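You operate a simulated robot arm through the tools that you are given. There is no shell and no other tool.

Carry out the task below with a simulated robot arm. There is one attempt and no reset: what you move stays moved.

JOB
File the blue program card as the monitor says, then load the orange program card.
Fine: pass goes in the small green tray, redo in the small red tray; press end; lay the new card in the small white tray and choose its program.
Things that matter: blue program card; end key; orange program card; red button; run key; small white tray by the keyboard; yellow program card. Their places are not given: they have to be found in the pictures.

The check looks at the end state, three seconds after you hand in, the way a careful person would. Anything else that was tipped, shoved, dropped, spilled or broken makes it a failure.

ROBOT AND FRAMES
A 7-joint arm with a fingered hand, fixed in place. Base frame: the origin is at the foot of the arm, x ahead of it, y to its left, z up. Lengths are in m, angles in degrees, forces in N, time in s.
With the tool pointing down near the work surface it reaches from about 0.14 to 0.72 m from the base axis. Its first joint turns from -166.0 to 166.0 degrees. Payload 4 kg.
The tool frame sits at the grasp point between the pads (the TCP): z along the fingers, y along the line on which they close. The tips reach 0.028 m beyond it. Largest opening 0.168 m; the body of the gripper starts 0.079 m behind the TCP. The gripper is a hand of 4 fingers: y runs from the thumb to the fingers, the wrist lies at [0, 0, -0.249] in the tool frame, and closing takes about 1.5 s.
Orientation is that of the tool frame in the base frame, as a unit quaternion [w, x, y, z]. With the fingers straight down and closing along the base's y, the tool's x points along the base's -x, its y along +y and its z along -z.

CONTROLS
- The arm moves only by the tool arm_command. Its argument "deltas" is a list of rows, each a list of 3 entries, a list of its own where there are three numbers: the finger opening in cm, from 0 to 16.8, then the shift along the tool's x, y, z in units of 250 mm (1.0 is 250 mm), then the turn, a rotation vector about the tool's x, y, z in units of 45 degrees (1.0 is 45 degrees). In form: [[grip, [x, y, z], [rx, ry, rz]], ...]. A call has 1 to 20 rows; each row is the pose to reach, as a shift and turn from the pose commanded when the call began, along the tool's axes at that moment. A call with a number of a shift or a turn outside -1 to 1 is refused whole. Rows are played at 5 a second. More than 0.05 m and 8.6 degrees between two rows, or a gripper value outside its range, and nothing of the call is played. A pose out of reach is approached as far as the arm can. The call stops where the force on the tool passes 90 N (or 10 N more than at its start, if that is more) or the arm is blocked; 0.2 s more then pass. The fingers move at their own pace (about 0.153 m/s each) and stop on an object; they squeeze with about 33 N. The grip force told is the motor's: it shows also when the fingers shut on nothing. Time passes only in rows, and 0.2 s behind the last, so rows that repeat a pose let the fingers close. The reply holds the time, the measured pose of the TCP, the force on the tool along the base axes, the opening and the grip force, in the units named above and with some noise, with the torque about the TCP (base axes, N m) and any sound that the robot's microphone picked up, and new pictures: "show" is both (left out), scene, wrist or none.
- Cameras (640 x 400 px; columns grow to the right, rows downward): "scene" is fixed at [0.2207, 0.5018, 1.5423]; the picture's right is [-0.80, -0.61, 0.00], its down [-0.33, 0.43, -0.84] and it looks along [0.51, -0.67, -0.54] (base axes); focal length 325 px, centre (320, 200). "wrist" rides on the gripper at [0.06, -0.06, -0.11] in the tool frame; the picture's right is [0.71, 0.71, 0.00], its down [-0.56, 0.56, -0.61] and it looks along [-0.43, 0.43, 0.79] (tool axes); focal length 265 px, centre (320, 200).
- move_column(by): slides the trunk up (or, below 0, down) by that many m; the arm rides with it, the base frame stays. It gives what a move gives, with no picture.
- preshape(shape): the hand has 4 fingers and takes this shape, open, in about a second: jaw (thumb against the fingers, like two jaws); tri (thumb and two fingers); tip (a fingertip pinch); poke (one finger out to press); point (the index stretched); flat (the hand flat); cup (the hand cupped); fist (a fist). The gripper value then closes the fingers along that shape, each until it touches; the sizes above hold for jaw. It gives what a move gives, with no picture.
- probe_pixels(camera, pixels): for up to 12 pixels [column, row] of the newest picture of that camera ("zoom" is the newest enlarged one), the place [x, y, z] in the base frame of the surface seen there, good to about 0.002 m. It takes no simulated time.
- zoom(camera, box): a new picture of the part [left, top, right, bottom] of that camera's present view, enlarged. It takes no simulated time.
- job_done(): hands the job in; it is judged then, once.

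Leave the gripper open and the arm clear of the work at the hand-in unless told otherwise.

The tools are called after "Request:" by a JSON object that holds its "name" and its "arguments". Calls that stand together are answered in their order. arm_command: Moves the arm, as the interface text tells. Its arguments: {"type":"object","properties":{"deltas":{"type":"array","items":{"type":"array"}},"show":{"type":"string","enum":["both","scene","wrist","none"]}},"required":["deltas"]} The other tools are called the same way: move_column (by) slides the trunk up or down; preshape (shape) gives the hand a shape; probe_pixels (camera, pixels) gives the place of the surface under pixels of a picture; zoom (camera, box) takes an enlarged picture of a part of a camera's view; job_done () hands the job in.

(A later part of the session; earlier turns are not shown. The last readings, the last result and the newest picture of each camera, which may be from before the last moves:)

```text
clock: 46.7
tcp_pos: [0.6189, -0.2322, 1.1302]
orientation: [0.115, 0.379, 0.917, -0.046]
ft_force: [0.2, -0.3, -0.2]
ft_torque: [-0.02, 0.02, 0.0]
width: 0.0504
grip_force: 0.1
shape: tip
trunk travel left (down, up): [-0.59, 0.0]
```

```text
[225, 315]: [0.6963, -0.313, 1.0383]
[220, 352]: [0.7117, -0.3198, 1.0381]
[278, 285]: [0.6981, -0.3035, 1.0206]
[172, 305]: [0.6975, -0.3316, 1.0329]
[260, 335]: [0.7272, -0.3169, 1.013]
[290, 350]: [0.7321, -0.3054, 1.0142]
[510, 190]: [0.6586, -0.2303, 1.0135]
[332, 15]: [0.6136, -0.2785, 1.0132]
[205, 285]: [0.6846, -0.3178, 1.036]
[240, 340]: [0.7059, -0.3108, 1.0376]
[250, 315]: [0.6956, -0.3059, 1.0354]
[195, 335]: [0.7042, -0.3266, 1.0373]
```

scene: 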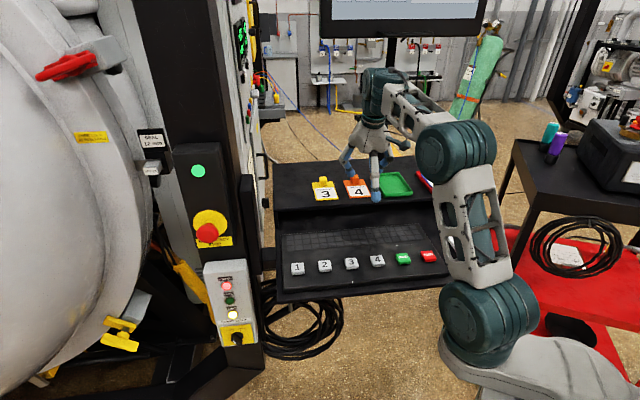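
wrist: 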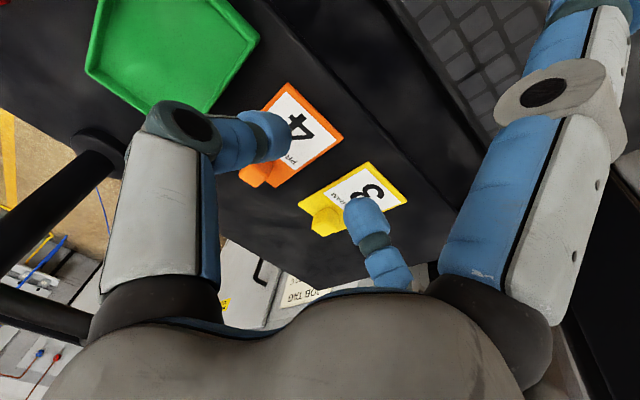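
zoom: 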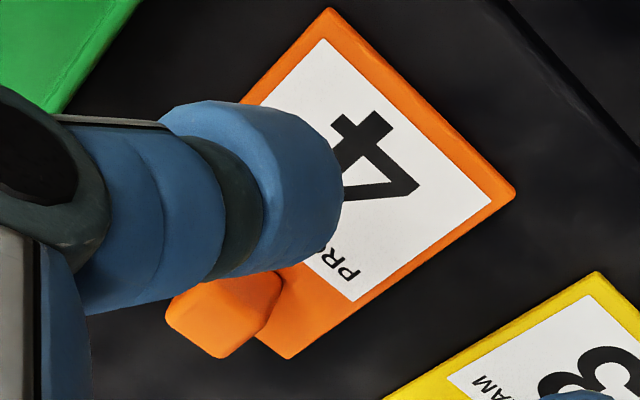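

The orange tab is centred at u=0.7185, v=0.270 (base (0.699, -0.317)); the card face is at 1.0135 and the tab top at 1.038. The pinching fingers straddle the tab, so I can come in horizontally from the front at low height and stay under the bar. First I'll go down to TCP z=1.06 in front of the card.

Request:
{"name": "arm_command", "arguments": {"deltas": [[5, [0.017, -0.004, 0.068], [0, 0, 0]], [5, [0.034, -0.007, 0.136], [0, 0, 0]], [5, [0.051, -0.011, 0.204], [0, 0, 0]], [5, [0.068, -0.014, 0.272], [0, 0, 0]], [5, [0.068, -0.014, 0.272], [0, 0, 0]]]}}

Request:
{"name": "zoom", "arguments": {"camera": "scene", "box": [310, 140, 420, 230]}}

```text
clock: 47.9
tcp_pos: [0.6162, -0.234, 1.0613]
orientation: [0.114, 0.378, 0.917, -0.046]
ft_force: [-0.4, -0.7, -0.6]
ft_torque: [0.03, 0.01, 0.01]
width: 0.0501
grip_force: 0.2
shape: tip
trunk travel left (down, up): [-0.59, 0.0]
```

scene: 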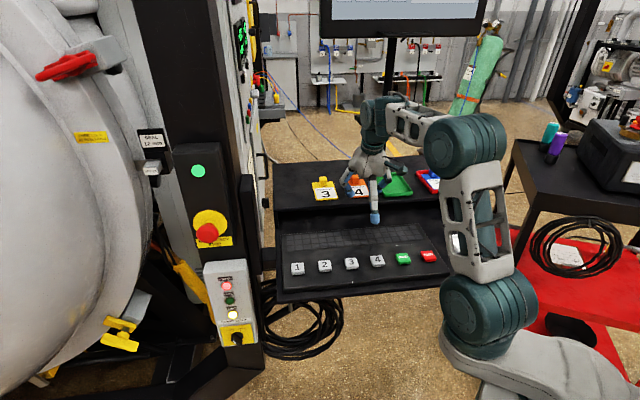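
wrist: 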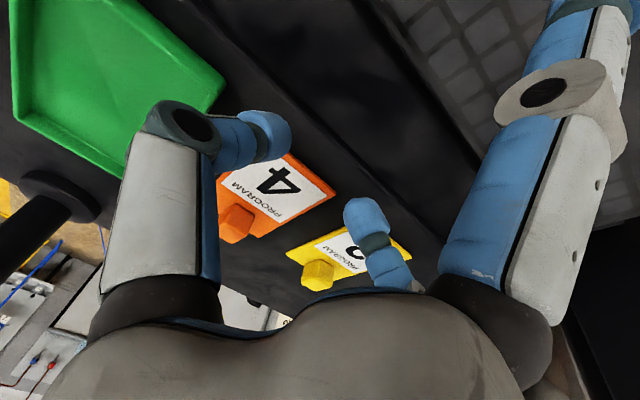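

```text
4.44 times, centred on (365, 185) of scene
```

zoom: 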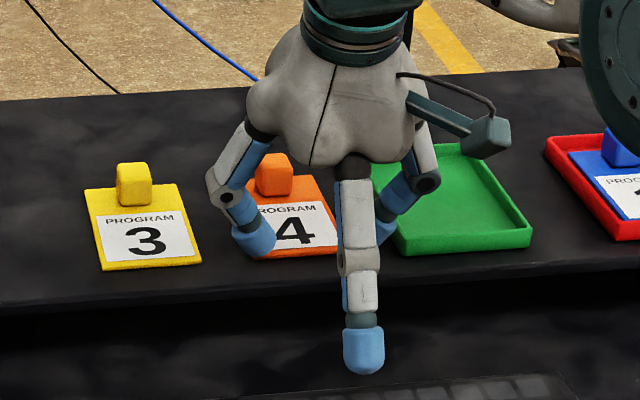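

Positioned at u=0.601, v=0.270, z=1.061. Now I'll move straight toward the back by 0.112 m, so the two fingertips come to either side of the tab.

Request:
{"name": "arm_command", "arguments": {"deltas": [[5, [-0.08, 0, 0.02], [0, 0, 0]], [5, [-0.16, 0, 0.04], [0, 0, 0]], [5, [-0.24, 0, 0.06], [0, 0, 0]], [5, [-0.31, 0, 0.0773], [0, 0, 0]], [5, [-0.38, 0, 0.0947], [0, 0, 0]], [5, [-0.436, 0, 0.1087], [0, 0, 0]], [5, [-0.436, 0, 0.1087], [0, 0, 0]]]}}

Request:
{"name": "zoom", "arguments": {"camera": "scene", "box": [310, 140, 420, 230]}}

```text
clock: 49.5
tcp_pos: [0.6954, -0.3135, 1.061]
orientation: [0.114, 0.379, 0.917, -0.046]
ft_force: [0.6, -0.5, -0.2]
ft_torque: [0.01, -0.03, -0.02]
width: 0.0503
grip_force: 0.0
shape: tip
trunk travel left (down, up): [-0.59, 0.0]
```

scene: 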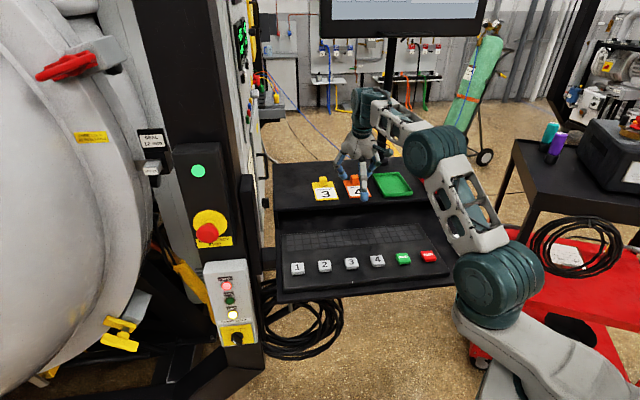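
wrist: 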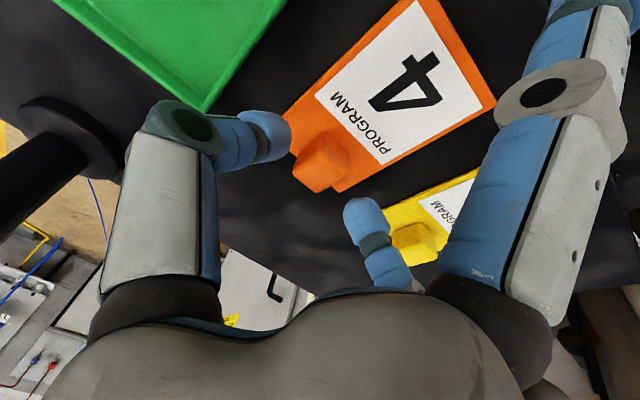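

```text
4.44 times, centred on (365, 185) of scene
```

zoom: 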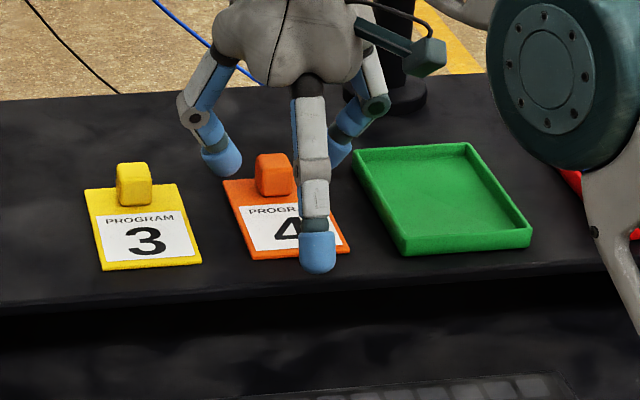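

Reached u=0.713, v=0.270; the tab sits between thumb and finger at (322, 160) in the wrist view. Before lowering the last 13 mm I'll check the height of the front splayed fingertip.

Request:
{"name": "probe_pixels", "arguments": {"camera": "zoom", "pixels": [[318, 270], [318, 240], [318, 280], [230, 172], [335, 158], [272, 180], [400, 290], [275, 157]]}}

```text
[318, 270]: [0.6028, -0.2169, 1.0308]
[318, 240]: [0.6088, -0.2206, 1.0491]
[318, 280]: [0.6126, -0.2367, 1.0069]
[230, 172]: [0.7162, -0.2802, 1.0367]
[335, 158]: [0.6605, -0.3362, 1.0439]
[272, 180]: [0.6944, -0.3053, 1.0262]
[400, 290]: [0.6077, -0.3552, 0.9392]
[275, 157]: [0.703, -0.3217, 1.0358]
```

The front fingertip's bottom is at 1.030, which becomes about 1.017 after lowering, still clear of the shelf at 1.007. Lowering 13 mm now.

Request:
{"name": "arm_command", "arguments": {"deltas": [[5, [0.004, 0, 0.017], [0, 0, 0]], [5, [0.008, 0, 0.034], [0, 0, 0]], [5, [0.0126, 0, 0.0505], [0, 0, 0]], [5, [0.0126, 0, 0.0505], [0, 0, 0]]]}}

Request:
{"name": "zoom", "arguments": {"camera": "scene", "box": [325, 160, 405, 210]}}

Request:
{"name": "zoom", "arguments": {"camera": "wrist", "box": [230, 90, 410, 240]}}

```text
clock: 50.5
tcp_pos: [0.6949, -0.314, 1.0467]
orientation: [0.114, 0.379, 0.917, -0.047]
ft_force: [0.3, -0.4, 0.5]
ft_torque: [-0.02, 0.01, 0.04]
width: 0.0506
grip_force: 0.1
shape: tip
trunk travel left (down, up): [-0.59, 0.0]
```

scene: 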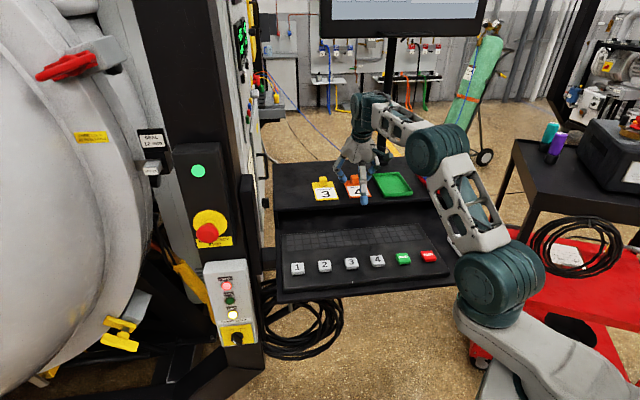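
wrist: 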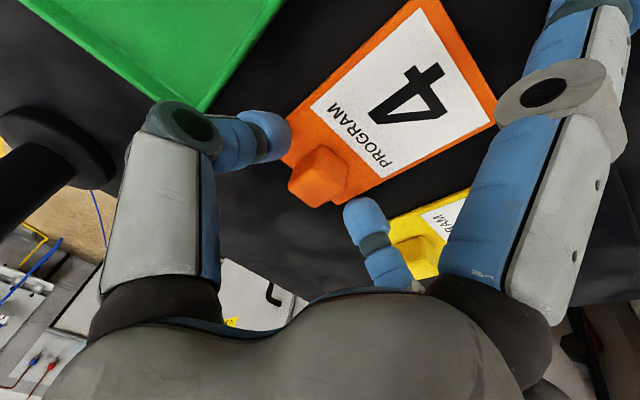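

```text
8.00 times, centred on (365, 185) of scene
```

zoom: 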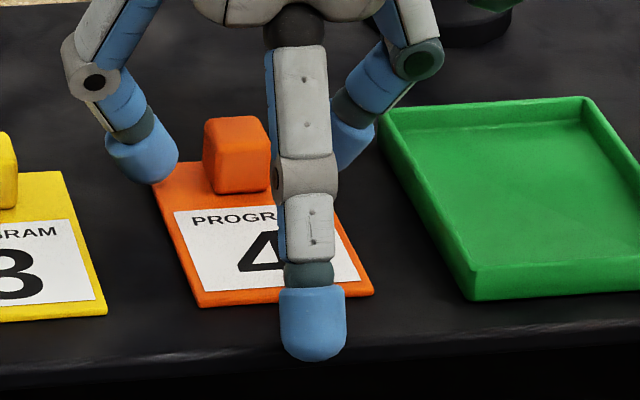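

```text
2.67 times, centred on (320, 165) of wrist
```

zoom: 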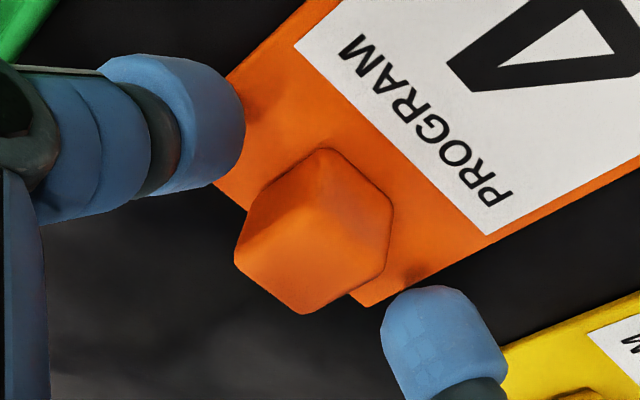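

The fingers straddle the tab symmetrically: the line between the tips passes through the tab at (320, 230) in the wrist zoom. Closing the pinch.

Request:
{"name": "arm_command", "arguments": {"deltas": [[3.5, [0, 0, 0], [0, 0, 0]], [2, [0, 0, 0], [0, 0, 0]], [1, [0, 0, 0], [0, 0, 0]], [0.5, [0, 0, 0], [0, 0, 0]], [0.5, [0, 0, 0], [0, 0, 0]], [0.5, [0, 0, 0], [0, 0, 0]], [0.5, [0, 0, 0], [0, 0, 0]], [0.5, [0, 0, 0], [0, 0, 0]]]}}

Request:
{"name": "zoom", "arguments": {"camera": "scene", "box": [325, 160, 405, 210]}}

```text
clock: 52.3
tcp_pos: [0.6957, -0.3151, 1.0477]
orientation: [0.114, 0.379, 0.917, -0.046]
ft_force: [-0.3, -0.6, -0.1]
ft_torque: [0.04, 0.01, 0.0]
width: 0.0187
grip_force: 32.7
shape: tip
trunk travel left (down, up): [-0.59, 0.0]
```

scene: 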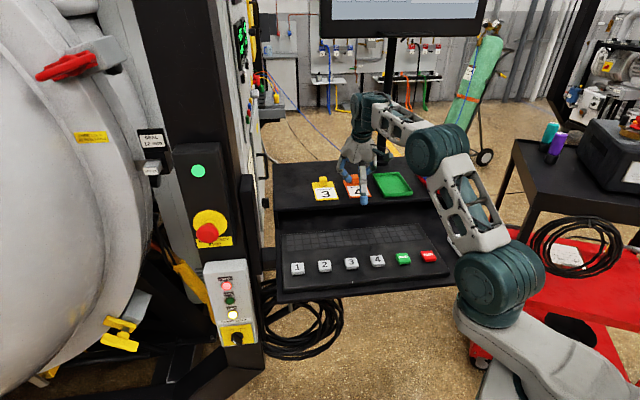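
wrist: 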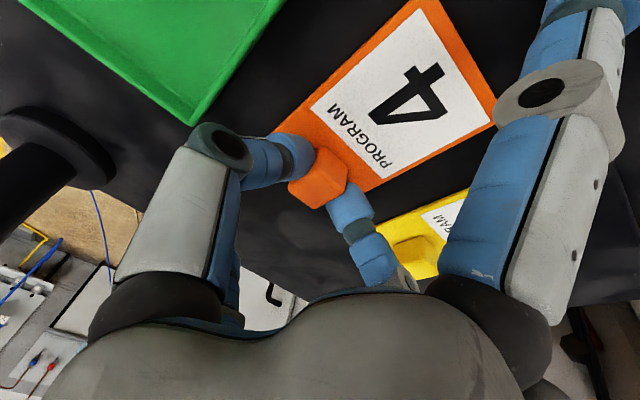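

```text
8.00 times, centred on (365, 185) of scene
```

zoom: 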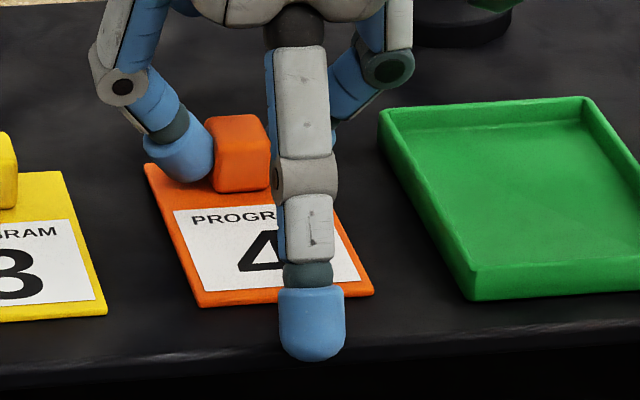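

The tab is held (1.87 cm, 32.7 N). I'll lift 2 cm slowly and check the card's attitude.

Request:
{"name": "arm_command", "arguments": {"deltas": [[0.5, [-0.005, 0, -0.019], [0, 0, 0]], [0.5, [-0.01, 0, -0.039], [0, 0, 0]], [0.5, [-0.015, 0, -0.058], [0, 0, 0]], [0.5, [-0.0194, 0, -0.0776], [0, 0, 0]], [0.5, [-0.0194, 0, -0.0776], [0, 0, 0]]]}}

Request:
{"name": "zoom", "arguments": {"camera": "scene", "box": [325, 160, 405, 210]}}

```text
clock: 53.5
tcp_pos: [0.6963, -0.314, 1.0682]
orientation: [0.114, 0.379, 0.917, -0.046]
ft_force: [-0.3, 0.9, 0.2]
ft_torque: [-0.04, 0.01, -0.01]
width: 0.0183
grip_force: 33.2
shape: tip
trunk travel left (down, up): [-0.59, 0.0]
```

scene: 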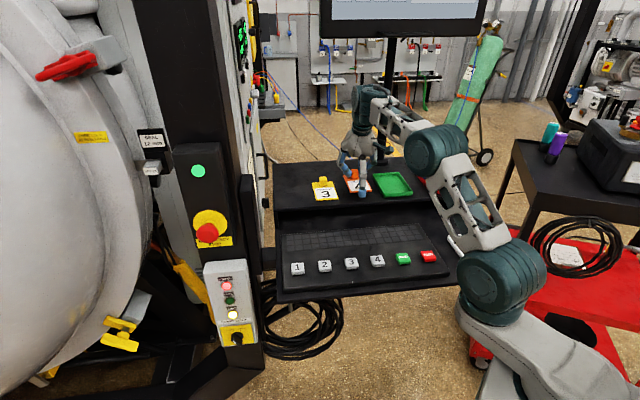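
wrist: 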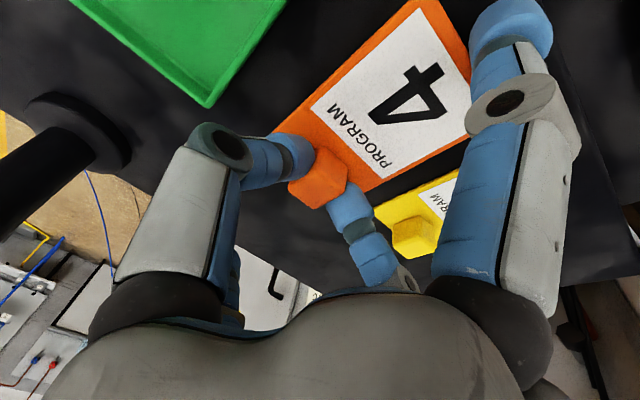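

```text
8.00 times, centred on (365, 185) of scene
```

zoom: 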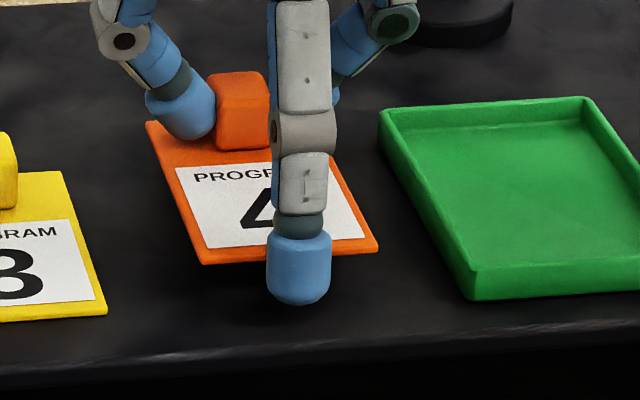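

The card lifted with a slight change: the front splayed finger has moved inward a little. I'll probe it and the card to check tilt and clearance.

Request:
{"name": "probe_pixels", "arguments": {"camera": "zoom", "pixels": [[300, 300], [300, 255], [205, 255], [372, 245], [150, 130], [190, 180], [345, 200], [240, 120], [300, 180], [240, 85], [260, 245], [350, 250]]}}

```text
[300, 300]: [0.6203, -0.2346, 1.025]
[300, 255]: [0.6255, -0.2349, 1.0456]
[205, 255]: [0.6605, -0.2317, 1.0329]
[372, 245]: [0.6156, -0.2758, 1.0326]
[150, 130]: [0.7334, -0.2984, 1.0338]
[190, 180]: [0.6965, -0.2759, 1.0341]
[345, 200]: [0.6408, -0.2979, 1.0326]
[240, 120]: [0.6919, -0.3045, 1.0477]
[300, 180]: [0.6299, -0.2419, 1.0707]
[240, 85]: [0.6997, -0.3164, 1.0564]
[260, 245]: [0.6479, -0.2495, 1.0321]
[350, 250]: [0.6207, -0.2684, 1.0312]
```

The card is level (1.0325–1.034 everywhere). The front fingertip has moved in to about u=0.605, close to the card's front edge (u=0.629). I'll hold still briefly to see whether that finger is still moving.

Request:
{"name": "arm_command", "arguments": {"deltas": [[0.5, [0, 0, 0], [0, 0, 0]], [0.5, [0, 0, 0], [0, 0, 0]]]}}

Request:
{"name": "zoom", "arguments": {"camera": "scene", "box": [325, 160, 405, 210]}}

```text
clock: 54.1
tcp_pos: [0.6965, -0.3138, 1.0676]
orientation: [0.114, 0.379, 0.917, -0.046]
ft_force: [-0.4, 0.3, -0.3]
ft_torque: [-0.03, 0.01, -0.01]
width: 0.0184
grip_force: 32.9
shape: tip
trunk travel left (down, up): [-0.59, 0.0]
```

scene: 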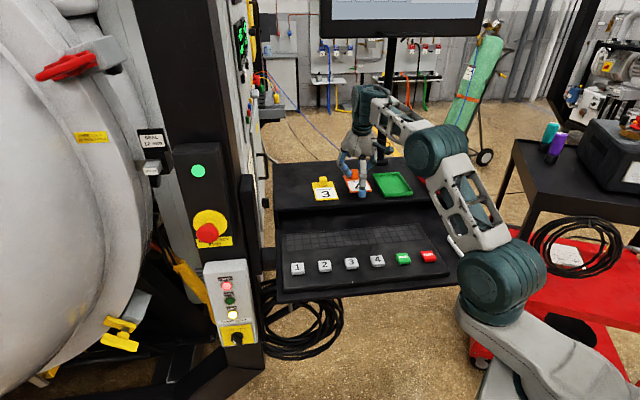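
wrist: 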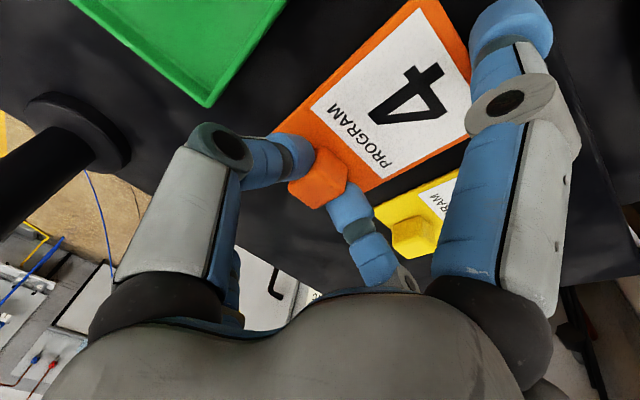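

```text
8.00 times, centred on (365, 185) of scene
```

zoom: 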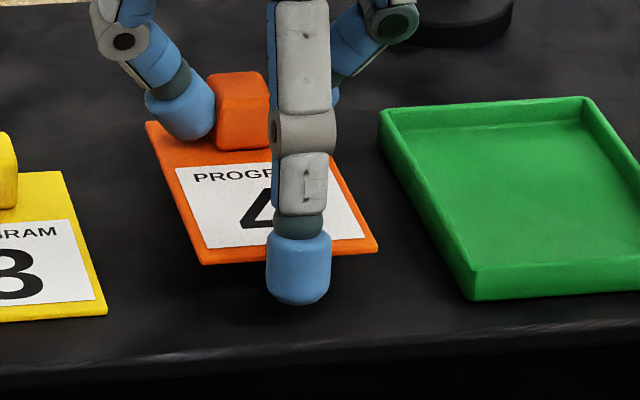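

No more motion: that finger has come to rest near the card's front edge, reaching slightly below the card. It would land on the white tray's front rim, so I won't place with this grip. Instead I'll set the card down nearer the shelf's front edge (tab at u≈0.662, v≈0.265, about 3 cm overhang with the weight well inside). From there I can re-grip it vertically with the four-finger jaw that worked for the blue card.

Request:
{"name": "arm_command", "arguments": {"deltas": [[0.5, [0.055, -0.005, -0.0137], [0, 0, 0]], [0.5, [0.11, -0.01, -0.0273], [0, 0, 0]], [0.5, [0.165, -0.015, -0.041], [0, 0, 0]], [0.5, [0.219, -0.02, -0.0547], [0, 0, 0]], [0.5, [0.219, -0.02, -0.0547], [0, 0, 0]]]}}

Request:
{"name": "zoom", "arguments": {"camera": "scene", "box": [325, 160, 405, 210]}}

```text
clock: 55.3
tcp_pos: [0.653, -0.2772, 1.0667]
orientation: [0.115, 0.38, 0.917, -0.046]
ft_force: [0.2, -0.4, -0.3]
ft_torque: [0.0, 0.01, -0.02]
width: 0.0188
grip_force: 32.6
shape: tip
trunk travel left (down, up): [-0.59, 0.0]
```

scene: 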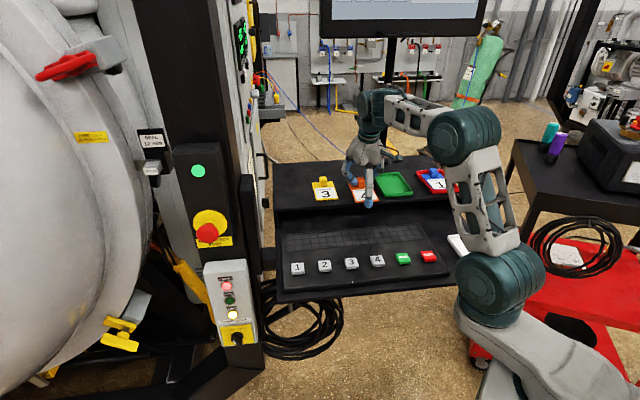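
wrist: 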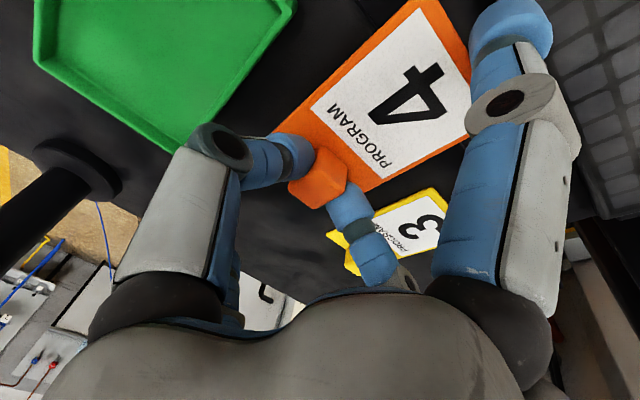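

```text
8.00 times, centred on (365, 185) of scene
```

zoom: 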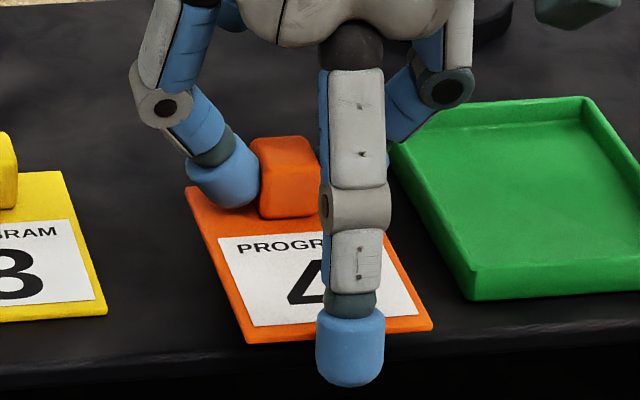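

At u=0.658, v=0.266 the card is over the shelf's front part and level. Lowering it 19 mm onto the shelf.

Request:
{"name": "arm_command", "arguments": {"deltas": [[0.5, [0.005, 0, 0.02], [0, 0, 0]], [0.5, [0.01, 0, 0.04], [0, 0, 0]], [0.5, [0.0145, 0, 0.058], [0, 0, 0]], [0.5, [0.0175, 0, 0.07], [0, 0, 0]], [0.5, [0.0175, 0, 0.07], [0, 0, 0]]], "show": "scene"}}

Request:
{"name": "zoom", "arguments": {"camera": "scene", "box": [325, 160, 405, 210]}}

Request:
{"name": "probe_pixels", "arguments": {"camera": "zoom", "pixels": [[195, 230], [255, 350], [425, 345], [230, 300], [300, 345], [400, 280], [350, 385], [240, 385], [450, 345], [285, 190], [120, 345], [205, 215]]}}

```text
clock: 56.5
tcp_pos: [0.6519, -0.2774, 1.0484]
orientation: [0.114, 0.379, 0.917, -0.046]
ft_force: [0.2, -0.3, 0.0]
ft_torque: [0.01, 0.02, 0.01]
width: 0.0184
grip_force: 33.0
shape: tip
trunk travel left (down, up): [-0.59, 0.0]
```

scene: 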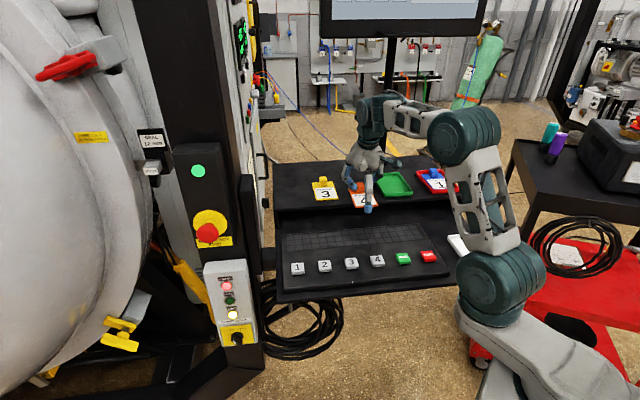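

```text
8.00 times, centred on (365, 185) of scene
```

zoom: 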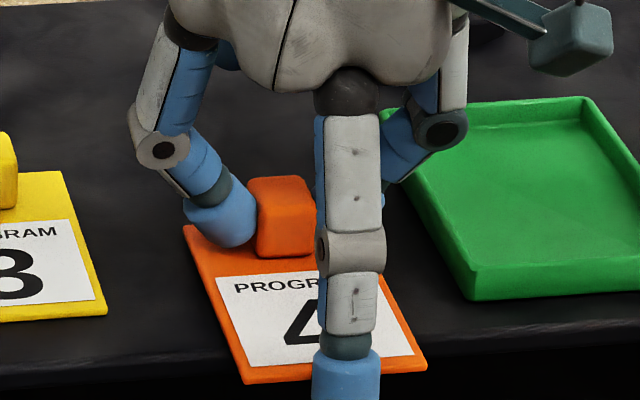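

```text
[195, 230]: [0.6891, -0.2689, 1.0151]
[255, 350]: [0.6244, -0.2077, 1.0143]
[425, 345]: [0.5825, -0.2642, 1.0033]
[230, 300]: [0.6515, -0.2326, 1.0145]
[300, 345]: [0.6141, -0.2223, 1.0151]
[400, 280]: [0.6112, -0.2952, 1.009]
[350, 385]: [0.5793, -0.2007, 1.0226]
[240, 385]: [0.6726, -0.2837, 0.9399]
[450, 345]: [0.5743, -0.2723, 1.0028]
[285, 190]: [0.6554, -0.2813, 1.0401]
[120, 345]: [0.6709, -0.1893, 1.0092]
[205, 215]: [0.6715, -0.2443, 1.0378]
```

The card is down on the shelf (face at about 1.0145), with the front edge overhanging about 2.5 cm. Opening the pinch.

Request:
{"name": "arm_command", "arguments": {"deltas": [[2.5, [0, 0, 0], [0, 0, 0]], [3.5, [0, 0, 0], [0, 0, 0]], [5, [0, 0, 0], [0, 0, 0]], [5, [0, 0, 0], [0, 0, 0]], [5, [0, 0, 0], [0, 0, 0]]]}}

Request:
{"name": "zoom", "arguments": {"camera": "scene", "box": [325, 160, 405, 210]}}

```text
clock: 57.7
tcp_pos: [0.6522, -0.2775, 1.0487]
orientation: [0.113, 0.379, 0.917, -0.046]
ft_force: [0.6, 0.6, 0.9]
ft_torque: [-0.03, 0.02, -0.04]
width: 0.0495
grip_force: 0.0
shape: tip
trunk travel left (down, up): [-0.59, 0.0]
```

scene: 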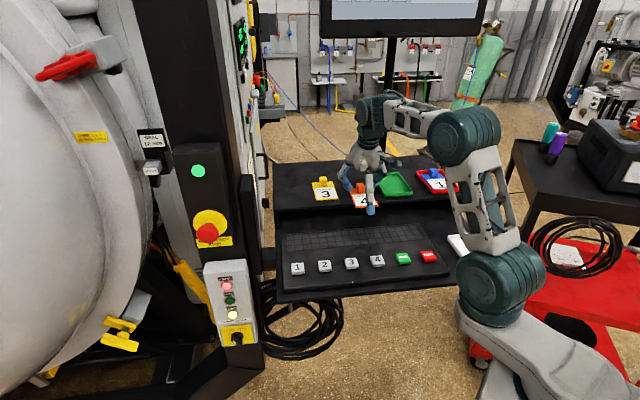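
wrist: 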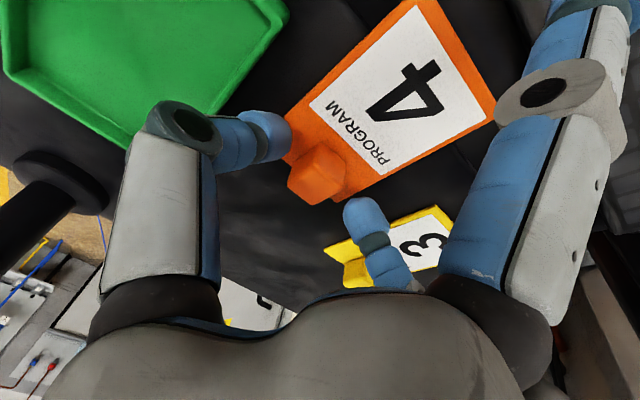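

```text
8.00 times, centred on (365, 185) of scene
```

zoom: 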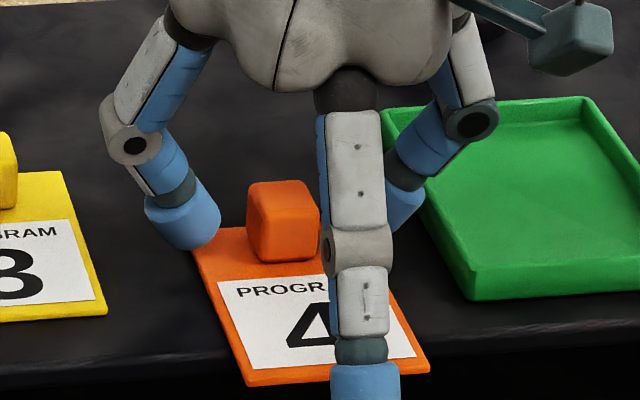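

The orange card stays put and the fingers are clear. I'll rise slightly, back out toward the front, and return the tool to vertical at about u=0.56, z=1.124.

Request:
{"name": "arm_command", "arguments": {"deltas": [[5, [-0.0145, 0, -0.0582], [0, 0, 0]], [5, [-0.029, 0, -0.1164], [0, 0, 0]], [5, [0.073, 0, -0.2037], [0, 0, 0]], [5, [0.194, 0, -0.2957], [0, 0, 0]], [5, [0.3156, 0, -0.388], [0, 0, 0]], [5, [0.3156, 0, -0.388], [0, 0.1, 0]], [5, [0.3156, 0, -0.388], [0, 0.2, 0]], [5, [0.3156, 0, -0.388], [0, 0.311, 0]], [5, [0.3156, 0, -0.388], [0, 0.311, 0]]], "show": "none"}}

Request:
{"name": "preshape", "arguments": {"shape": "jaw"}}

Request:
{"name": "arm_command", "arguments": {"deltas": [[10, [0, 0, 0], [0, 0, 0]], [6, [0, 0, 0], [0, 0, 0]], [5, [0, 0, 0], [0, 0, 0]], [5, [0, 0, 0], [0, 0, 0]], [5, [0, 0, 0], [0, 0, 0]]]}}

Request:
{"name": "zoom", "arguments": {"camera": "scene", "box": [325, 160, 405, 210]}}

```text
clock: 59.7
tcp_pos: [0.5805, -0.2075, 1.126]
orientation: [0.001, 0.382, 0.924, 0.0]
ft_force: [0.1, -0.2, 0.6]
ft_torque: [0.01, 0.03, -0.01]
width: 0.0497
grip_force: 0.1
shape: tip
trunk travel left (down, up): [-0.59, 0.0]
```

```text
clock: 60.6
tcp_pos: [0.5812, -0.2074, 1.1258]
orientation: [0.002, 0.382, 0.924, 0.0]
ft_force: [-0.4, -0.1, -0.8]
ft_torque: [-0.02, 0.02, -0.02]
width: 0.1681
grip_force: 0.1
shape: jaw
trunk travel left (down, up): [-0.59, 0.0]
```

```text
clock: 61.8
tcp_pos: [0.5816, -0.207, 1.1244]
orientation: [0.001, 0.382, 0.924, 0.0]
ft_force: [-0.6, -0.2, 0.4]
ft_torque: [0.02, 0.02, 0.0]
width: 0.0504
grip_force: 0.1
shape: jaw
trunk travel left (down, up): [-0.59, 0.0]
```

scene: 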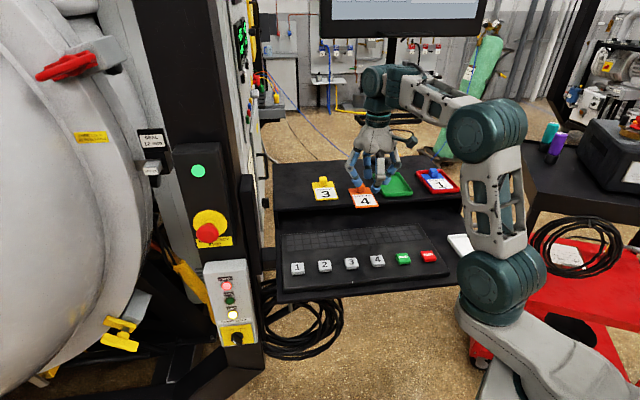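
wrist: 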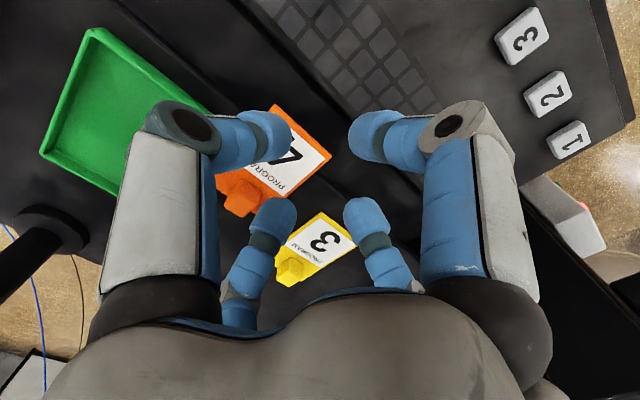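

```text
8.00 times, centred on (365, 185) of scene
```

zoom: 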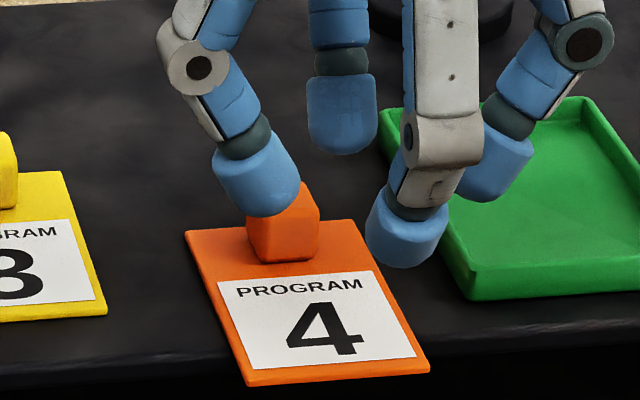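

The hand is vertical, in jaw shape with a 5 cm opening. Measuring the orange card in its new place.

Request:
{"name": "probe_pixels", "arguments": {"camera": "zoom", "pixels": [[192, 238], [368, 228], [425, 365], [252, 375], [255, 235], [314, 240], [285, 240], [310, 200], [340, 355], [240, 360], [318, 258], [255, 258]]}}

Request:
{"name": "zoom", "arguments": {"camera": "wrist", "box": [200, 120, 340, 230]}}

```text
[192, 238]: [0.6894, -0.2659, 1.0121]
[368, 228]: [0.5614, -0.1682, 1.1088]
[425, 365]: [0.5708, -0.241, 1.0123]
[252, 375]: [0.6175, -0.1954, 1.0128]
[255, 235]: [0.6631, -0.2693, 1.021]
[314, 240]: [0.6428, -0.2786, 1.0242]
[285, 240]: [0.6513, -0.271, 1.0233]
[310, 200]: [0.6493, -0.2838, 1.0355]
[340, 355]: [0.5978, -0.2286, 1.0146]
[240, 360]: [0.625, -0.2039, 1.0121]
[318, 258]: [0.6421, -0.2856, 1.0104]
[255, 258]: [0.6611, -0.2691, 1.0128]
```

```text
3.64 times, centred on (270, 175) of wrist
```

zoom: 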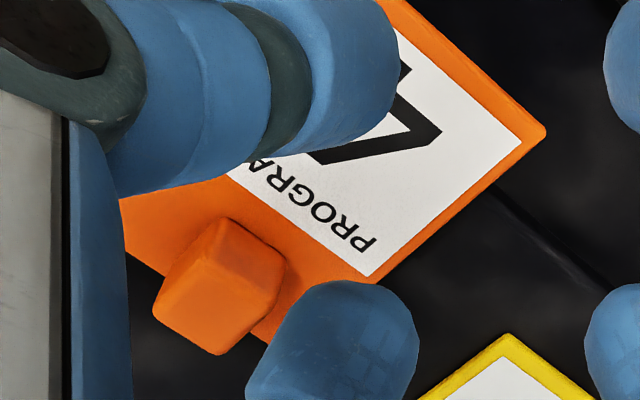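

Request:
{"name": "probe_pixels", "arguments": {"camera": "zoom", "pixels": [[225, 225], [275, 270], [220, 348], [160, 300], [215, 285], [245, 290], [190, 270], [280, 300], [240, 320], [540, 130]]}}

```text
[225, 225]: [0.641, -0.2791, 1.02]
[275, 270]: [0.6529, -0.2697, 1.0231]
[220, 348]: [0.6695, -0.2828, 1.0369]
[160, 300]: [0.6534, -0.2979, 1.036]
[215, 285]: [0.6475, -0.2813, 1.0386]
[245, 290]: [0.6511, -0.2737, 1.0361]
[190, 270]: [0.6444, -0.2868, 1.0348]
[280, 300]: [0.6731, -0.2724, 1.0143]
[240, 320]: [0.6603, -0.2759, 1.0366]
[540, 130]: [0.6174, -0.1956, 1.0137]
```

The tab is now centred at u≈0.6625, v≈0.2645 (radius 0.713 m), within vertical reach at low height. I'll move over it, staying above the tab top (1.038), to z≈1.072.

Request:
{"name": "arm_command", "arguments": {"deltas": [[5, [0, 0, 0.08], [0, 0, 0]], [5, [-0.12, 0, 0.1576], [0, 0, 0]], [5, [-0.26, -0.001, 0.1576], [0, 0, 0]], [5, [-0.39, -0.002, 0.1576], [0, 0, 0]], [5, [-0.42, -0.002, 0.21], [0, 0, 0]], [5, [-0.42, -0.002, 0.21], [0, 0, 0]]]}}

Request:
{"name": "zoom", "arguments": {"camera": "wrist", "box": [230, 90, 410, 240]}}

Request:
{"name": "zoom", "arguments": {"camera": "scene", "box": [325, 160, 405, 210]}}

```text
clock: 63.2
tcp_pos: [0.654, -0.2821, 1.072]
orientation: [0.001, 0.382, 0.924, 0.001]
ft_force: [-0.1, 0.5, -1.3]
ft_torque: [0.01, -0.01, -0.03]
width: 0.0504
grip_force: 0.1
shape: jaw
trunk travel left (down, up): [-0.59, 0.0]
```

scene: 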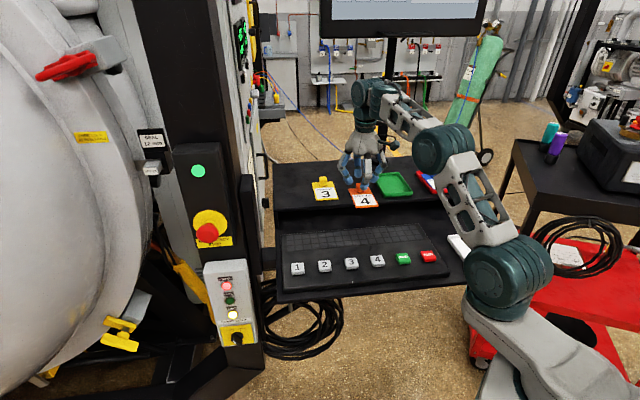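
wrist: 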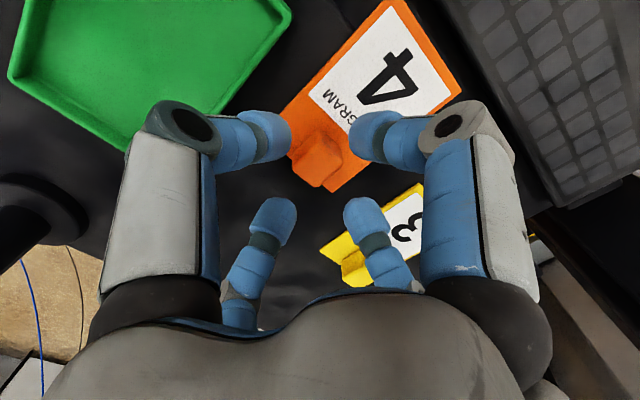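

```text
2.67 times, centred on (320, 165) of wrist
```

zoom: 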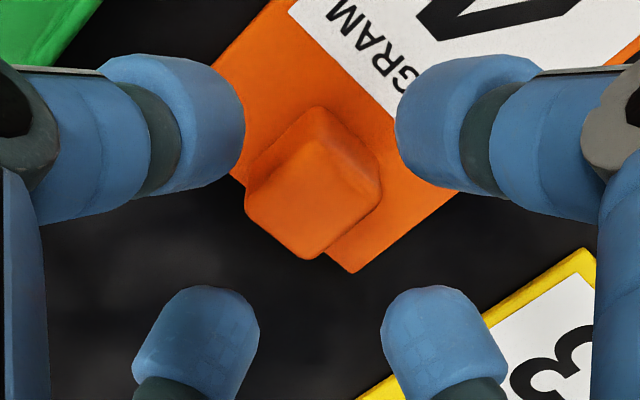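

```text
8.00 times, centred on (365, 185) of scene
```

zoom: 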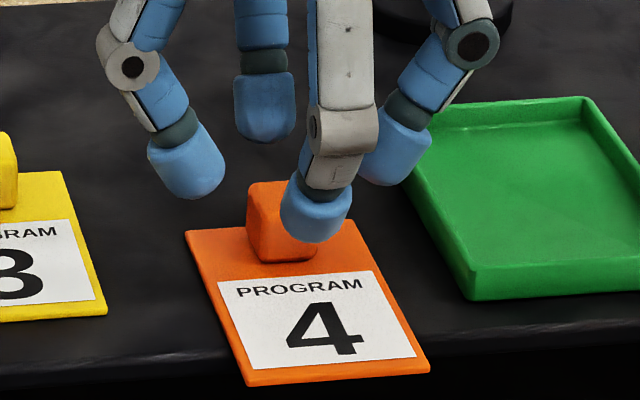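

Request:
{"name": "zoom", "arguments": {"camera": "wrist", "box": [230, 90, 410, 240]}}

Request:
{"name": "probe_pixels", "arguments": {"camera": "zoom", "pixels": [[318, 145], [375, 205], [308, 254], [250, 195], [312, 205], [318, 112], [379, 185], [250, 215], [345, 235], [275, 165]]}}

```text
2.67 times, centred on (320, 165) of wrist
```

zoom: 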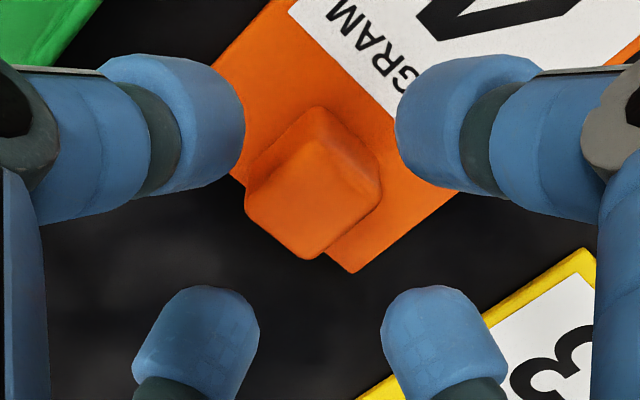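

```text
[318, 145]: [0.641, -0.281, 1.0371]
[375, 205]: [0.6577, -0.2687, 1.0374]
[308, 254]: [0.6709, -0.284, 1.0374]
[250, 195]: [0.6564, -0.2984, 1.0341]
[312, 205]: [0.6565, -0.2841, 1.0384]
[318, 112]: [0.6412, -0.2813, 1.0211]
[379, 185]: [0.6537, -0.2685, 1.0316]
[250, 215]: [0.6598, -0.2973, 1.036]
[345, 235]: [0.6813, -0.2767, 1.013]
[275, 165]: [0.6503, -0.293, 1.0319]
```

The tab centre is within 2 mm of the TCP. Lowering 23 mm to grip height, then closing.

Request:
{"name": "arm_command", "arguments": {"deltas": [[5, [-0.008, 0.004, 0.03], [0, 0, 0]], [5, [-0.008, 0.004, 0.06], [0, 0, 0]], [5, [-0.008, 0.004, 0.092], [0, 0, 0]], [5, [-0.008, 0.004, 0.092], [0, 0, 0]], [3, [-0.008, 0.004, 0.092], [0, 0, 0]], [1.5, [-0.008, 0.004, 0.092], [0, 0, 0]], [0.5, [-0.008, 0.004, 0.092], [0, 0, 0]], [0.5, [-0.008, 0.004, 0.092], [0, 0, 0]], [0.5, [-0.008, 0.004, 0.092], [0, 0, 0]], [0.5, [-0.008, 0.004, 0.092], [0, 0, 0]], [0.5, [-0.008, 0.004, 0.092], [0, 0, 0]]]}}

Request:
{"name": "zoom", "arguments": {"camera": "scene", "box": [325, 160, 405, 210]}}

```text
clock: 65.6
tcp_pos: [0.6571, -0.2821, 1.0499]
orientation: [0.001, 0.382, 0.924, 0.001]
ft_force: [-0.7, -0.3, 1.0]
ft_torque: [-0.01, 0.0, -0.01]
width: 0.0185
grip_force: 33.3
shape: jaw
trunk travel left (down, up): [-0.59, 0.0]
```

scene: 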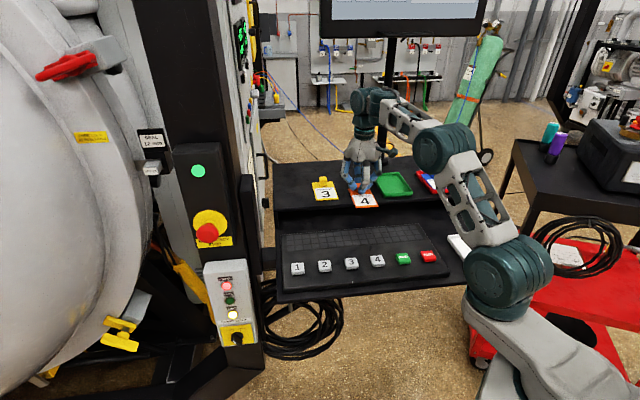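
wrist: 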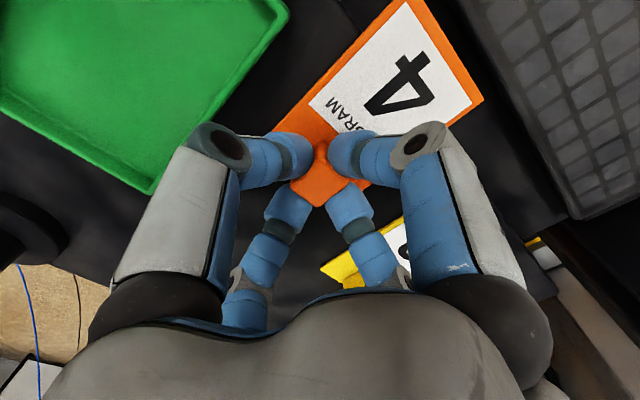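

```text
8.00 times, centred on (365, 185) of scene
```

zoom: 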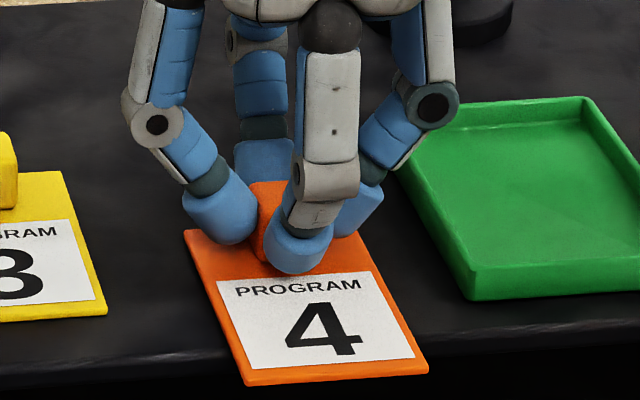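

The four-finger hold is good (1.85 cm, 33 N). Now I'll lift gently while backing away toward the front.

Request:
{"name": "arm_command", "arguments": {"deltas": [[0.5, [0, 0, -0.04], [0, 0, 0]], [0.5, [0.02, 0, -0.08], [0, 0, 0]], [0.5, [0.08, 0, -0.13], [0, 0, 0]], [0.5, [0.2, 0, -0.18], [0, 0, 0]], [0.5, [0.34, 0, -0.2], [0, 0, 0]], [0.5, [0.48, 0, -0.2], [0, 0, 0]], [0.5, [0.64, 0, -0.2], [0, 0, 0]], [0.5, [0.64, 0, -0.2], [0, 0, 0]]]}}

```text
clock: 67.4
tcp_pos: [0.5459, -0.1683, 1.0976]
orientation: [0.001, 0.382, 0.924, 0.001]
ft_force: [0.5, -0.5, -0.5]
ft_torque: [0.0, 0.0, 0.0]
width: 0.0186
grip_force: 33.1
shape: jaw
trunk travel left (down, up): [-0.59, 0.0]
```

scene: 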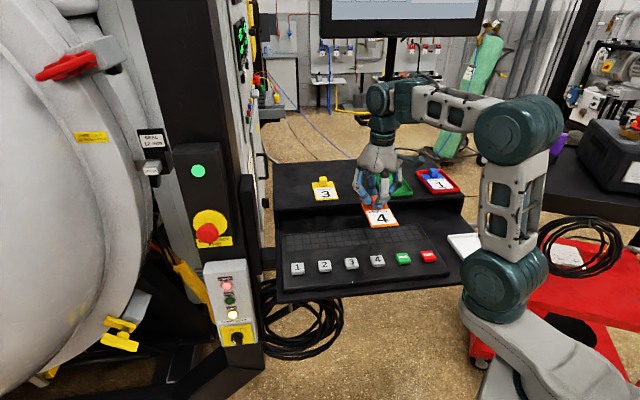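
wrist: 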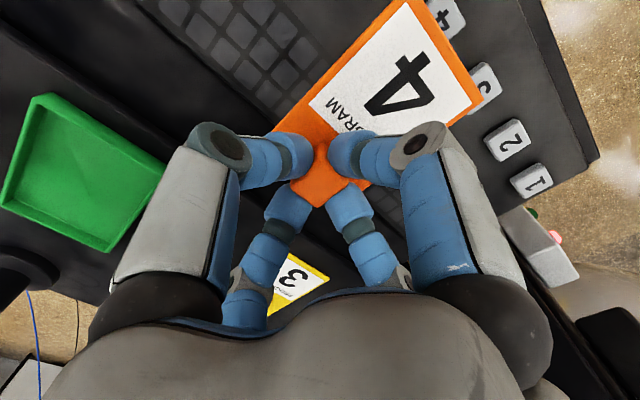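

The card is level in the hand at u=0.505, v=0.267. Now across to the white tray (u≈0.449, v≈0), keeping z≈1.10.

Request:
{"name": "arm_command", "arguments": {"deltas": [[0.5, [0.03, -0.14, 0], [0, 0, 0]], [0.5, [0.06, -0.29, 0], [0, 0, 0]], [0.5, [0.1, -0.44, 0], [0, 0, 0]], [0.5, [0.13, -0.59, 0], [0, 0, 0]], [0.5, [0.17, -0.74, 0], [0, 0, 0]], [0.5, [0.2, -0.88, 0], [0, 0, 0]], [0.5, [0.224, -1.0, 0], [0, 0, 0]], [0.5, [0.224, -1.0, 0], [0, 0, 0]]]}}

```text
clock: 69.2
tcp_pos: [0.3271, -0.3064, 1.0971]
orientation: [0.0, 0.382, 0.924, 0.0]
ft_force: [0.2, -0.1, 0.3]
ft_torque: [0.03, -0.01, 0.0]
width: 0.0187
grip_force: 32.9
shape: jaw
trunk travel left (down, up): [-0.59, 0.0]
```

scene: 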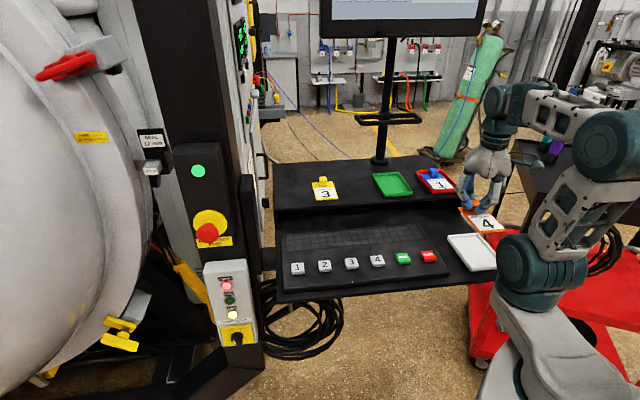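
wrist: 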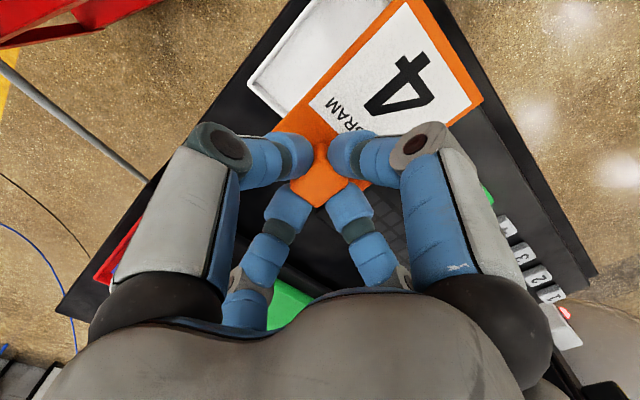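

Nearly there: v is still +0.015. I'll measure the held card relative to the hand and the tray.

Request:
{"name": "zoom", "arguments": {"camera": "scene", "box": [440, 190, 530, 280]}}

```text
4.44 times, centred on (485, 235) of scene
```

zoom: 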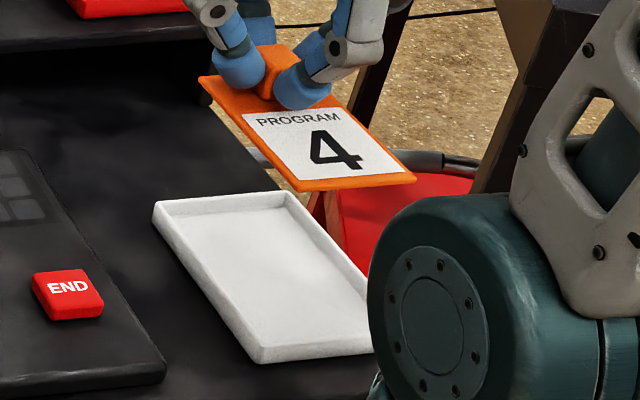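

Request:
{"name": "probe_pixels", "arguments": {"camera": "zoom", "pixels": [[206, 84], [300, 183], [408, 177], [340, 180], [250, 135], [160, 210], [285, 197], [262, 350], [230, 300], [220, 230], [300, 300], [340, 110]]}}

```text
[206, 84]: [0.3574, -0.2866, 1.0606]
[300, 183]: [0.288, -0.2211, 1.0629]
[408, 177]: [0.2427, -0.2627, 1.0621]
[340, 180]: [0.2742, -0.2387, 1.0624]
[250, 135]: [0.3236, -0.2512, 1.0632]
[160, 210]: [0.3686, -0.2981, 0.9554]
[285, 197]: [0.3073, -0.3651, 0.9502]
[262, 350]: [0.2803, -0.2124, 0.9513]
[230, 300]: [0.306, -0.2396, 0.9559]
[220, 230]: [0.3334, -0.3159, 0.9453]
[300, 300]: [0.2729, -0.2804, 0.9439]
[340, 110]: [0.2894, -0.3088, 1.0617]
```

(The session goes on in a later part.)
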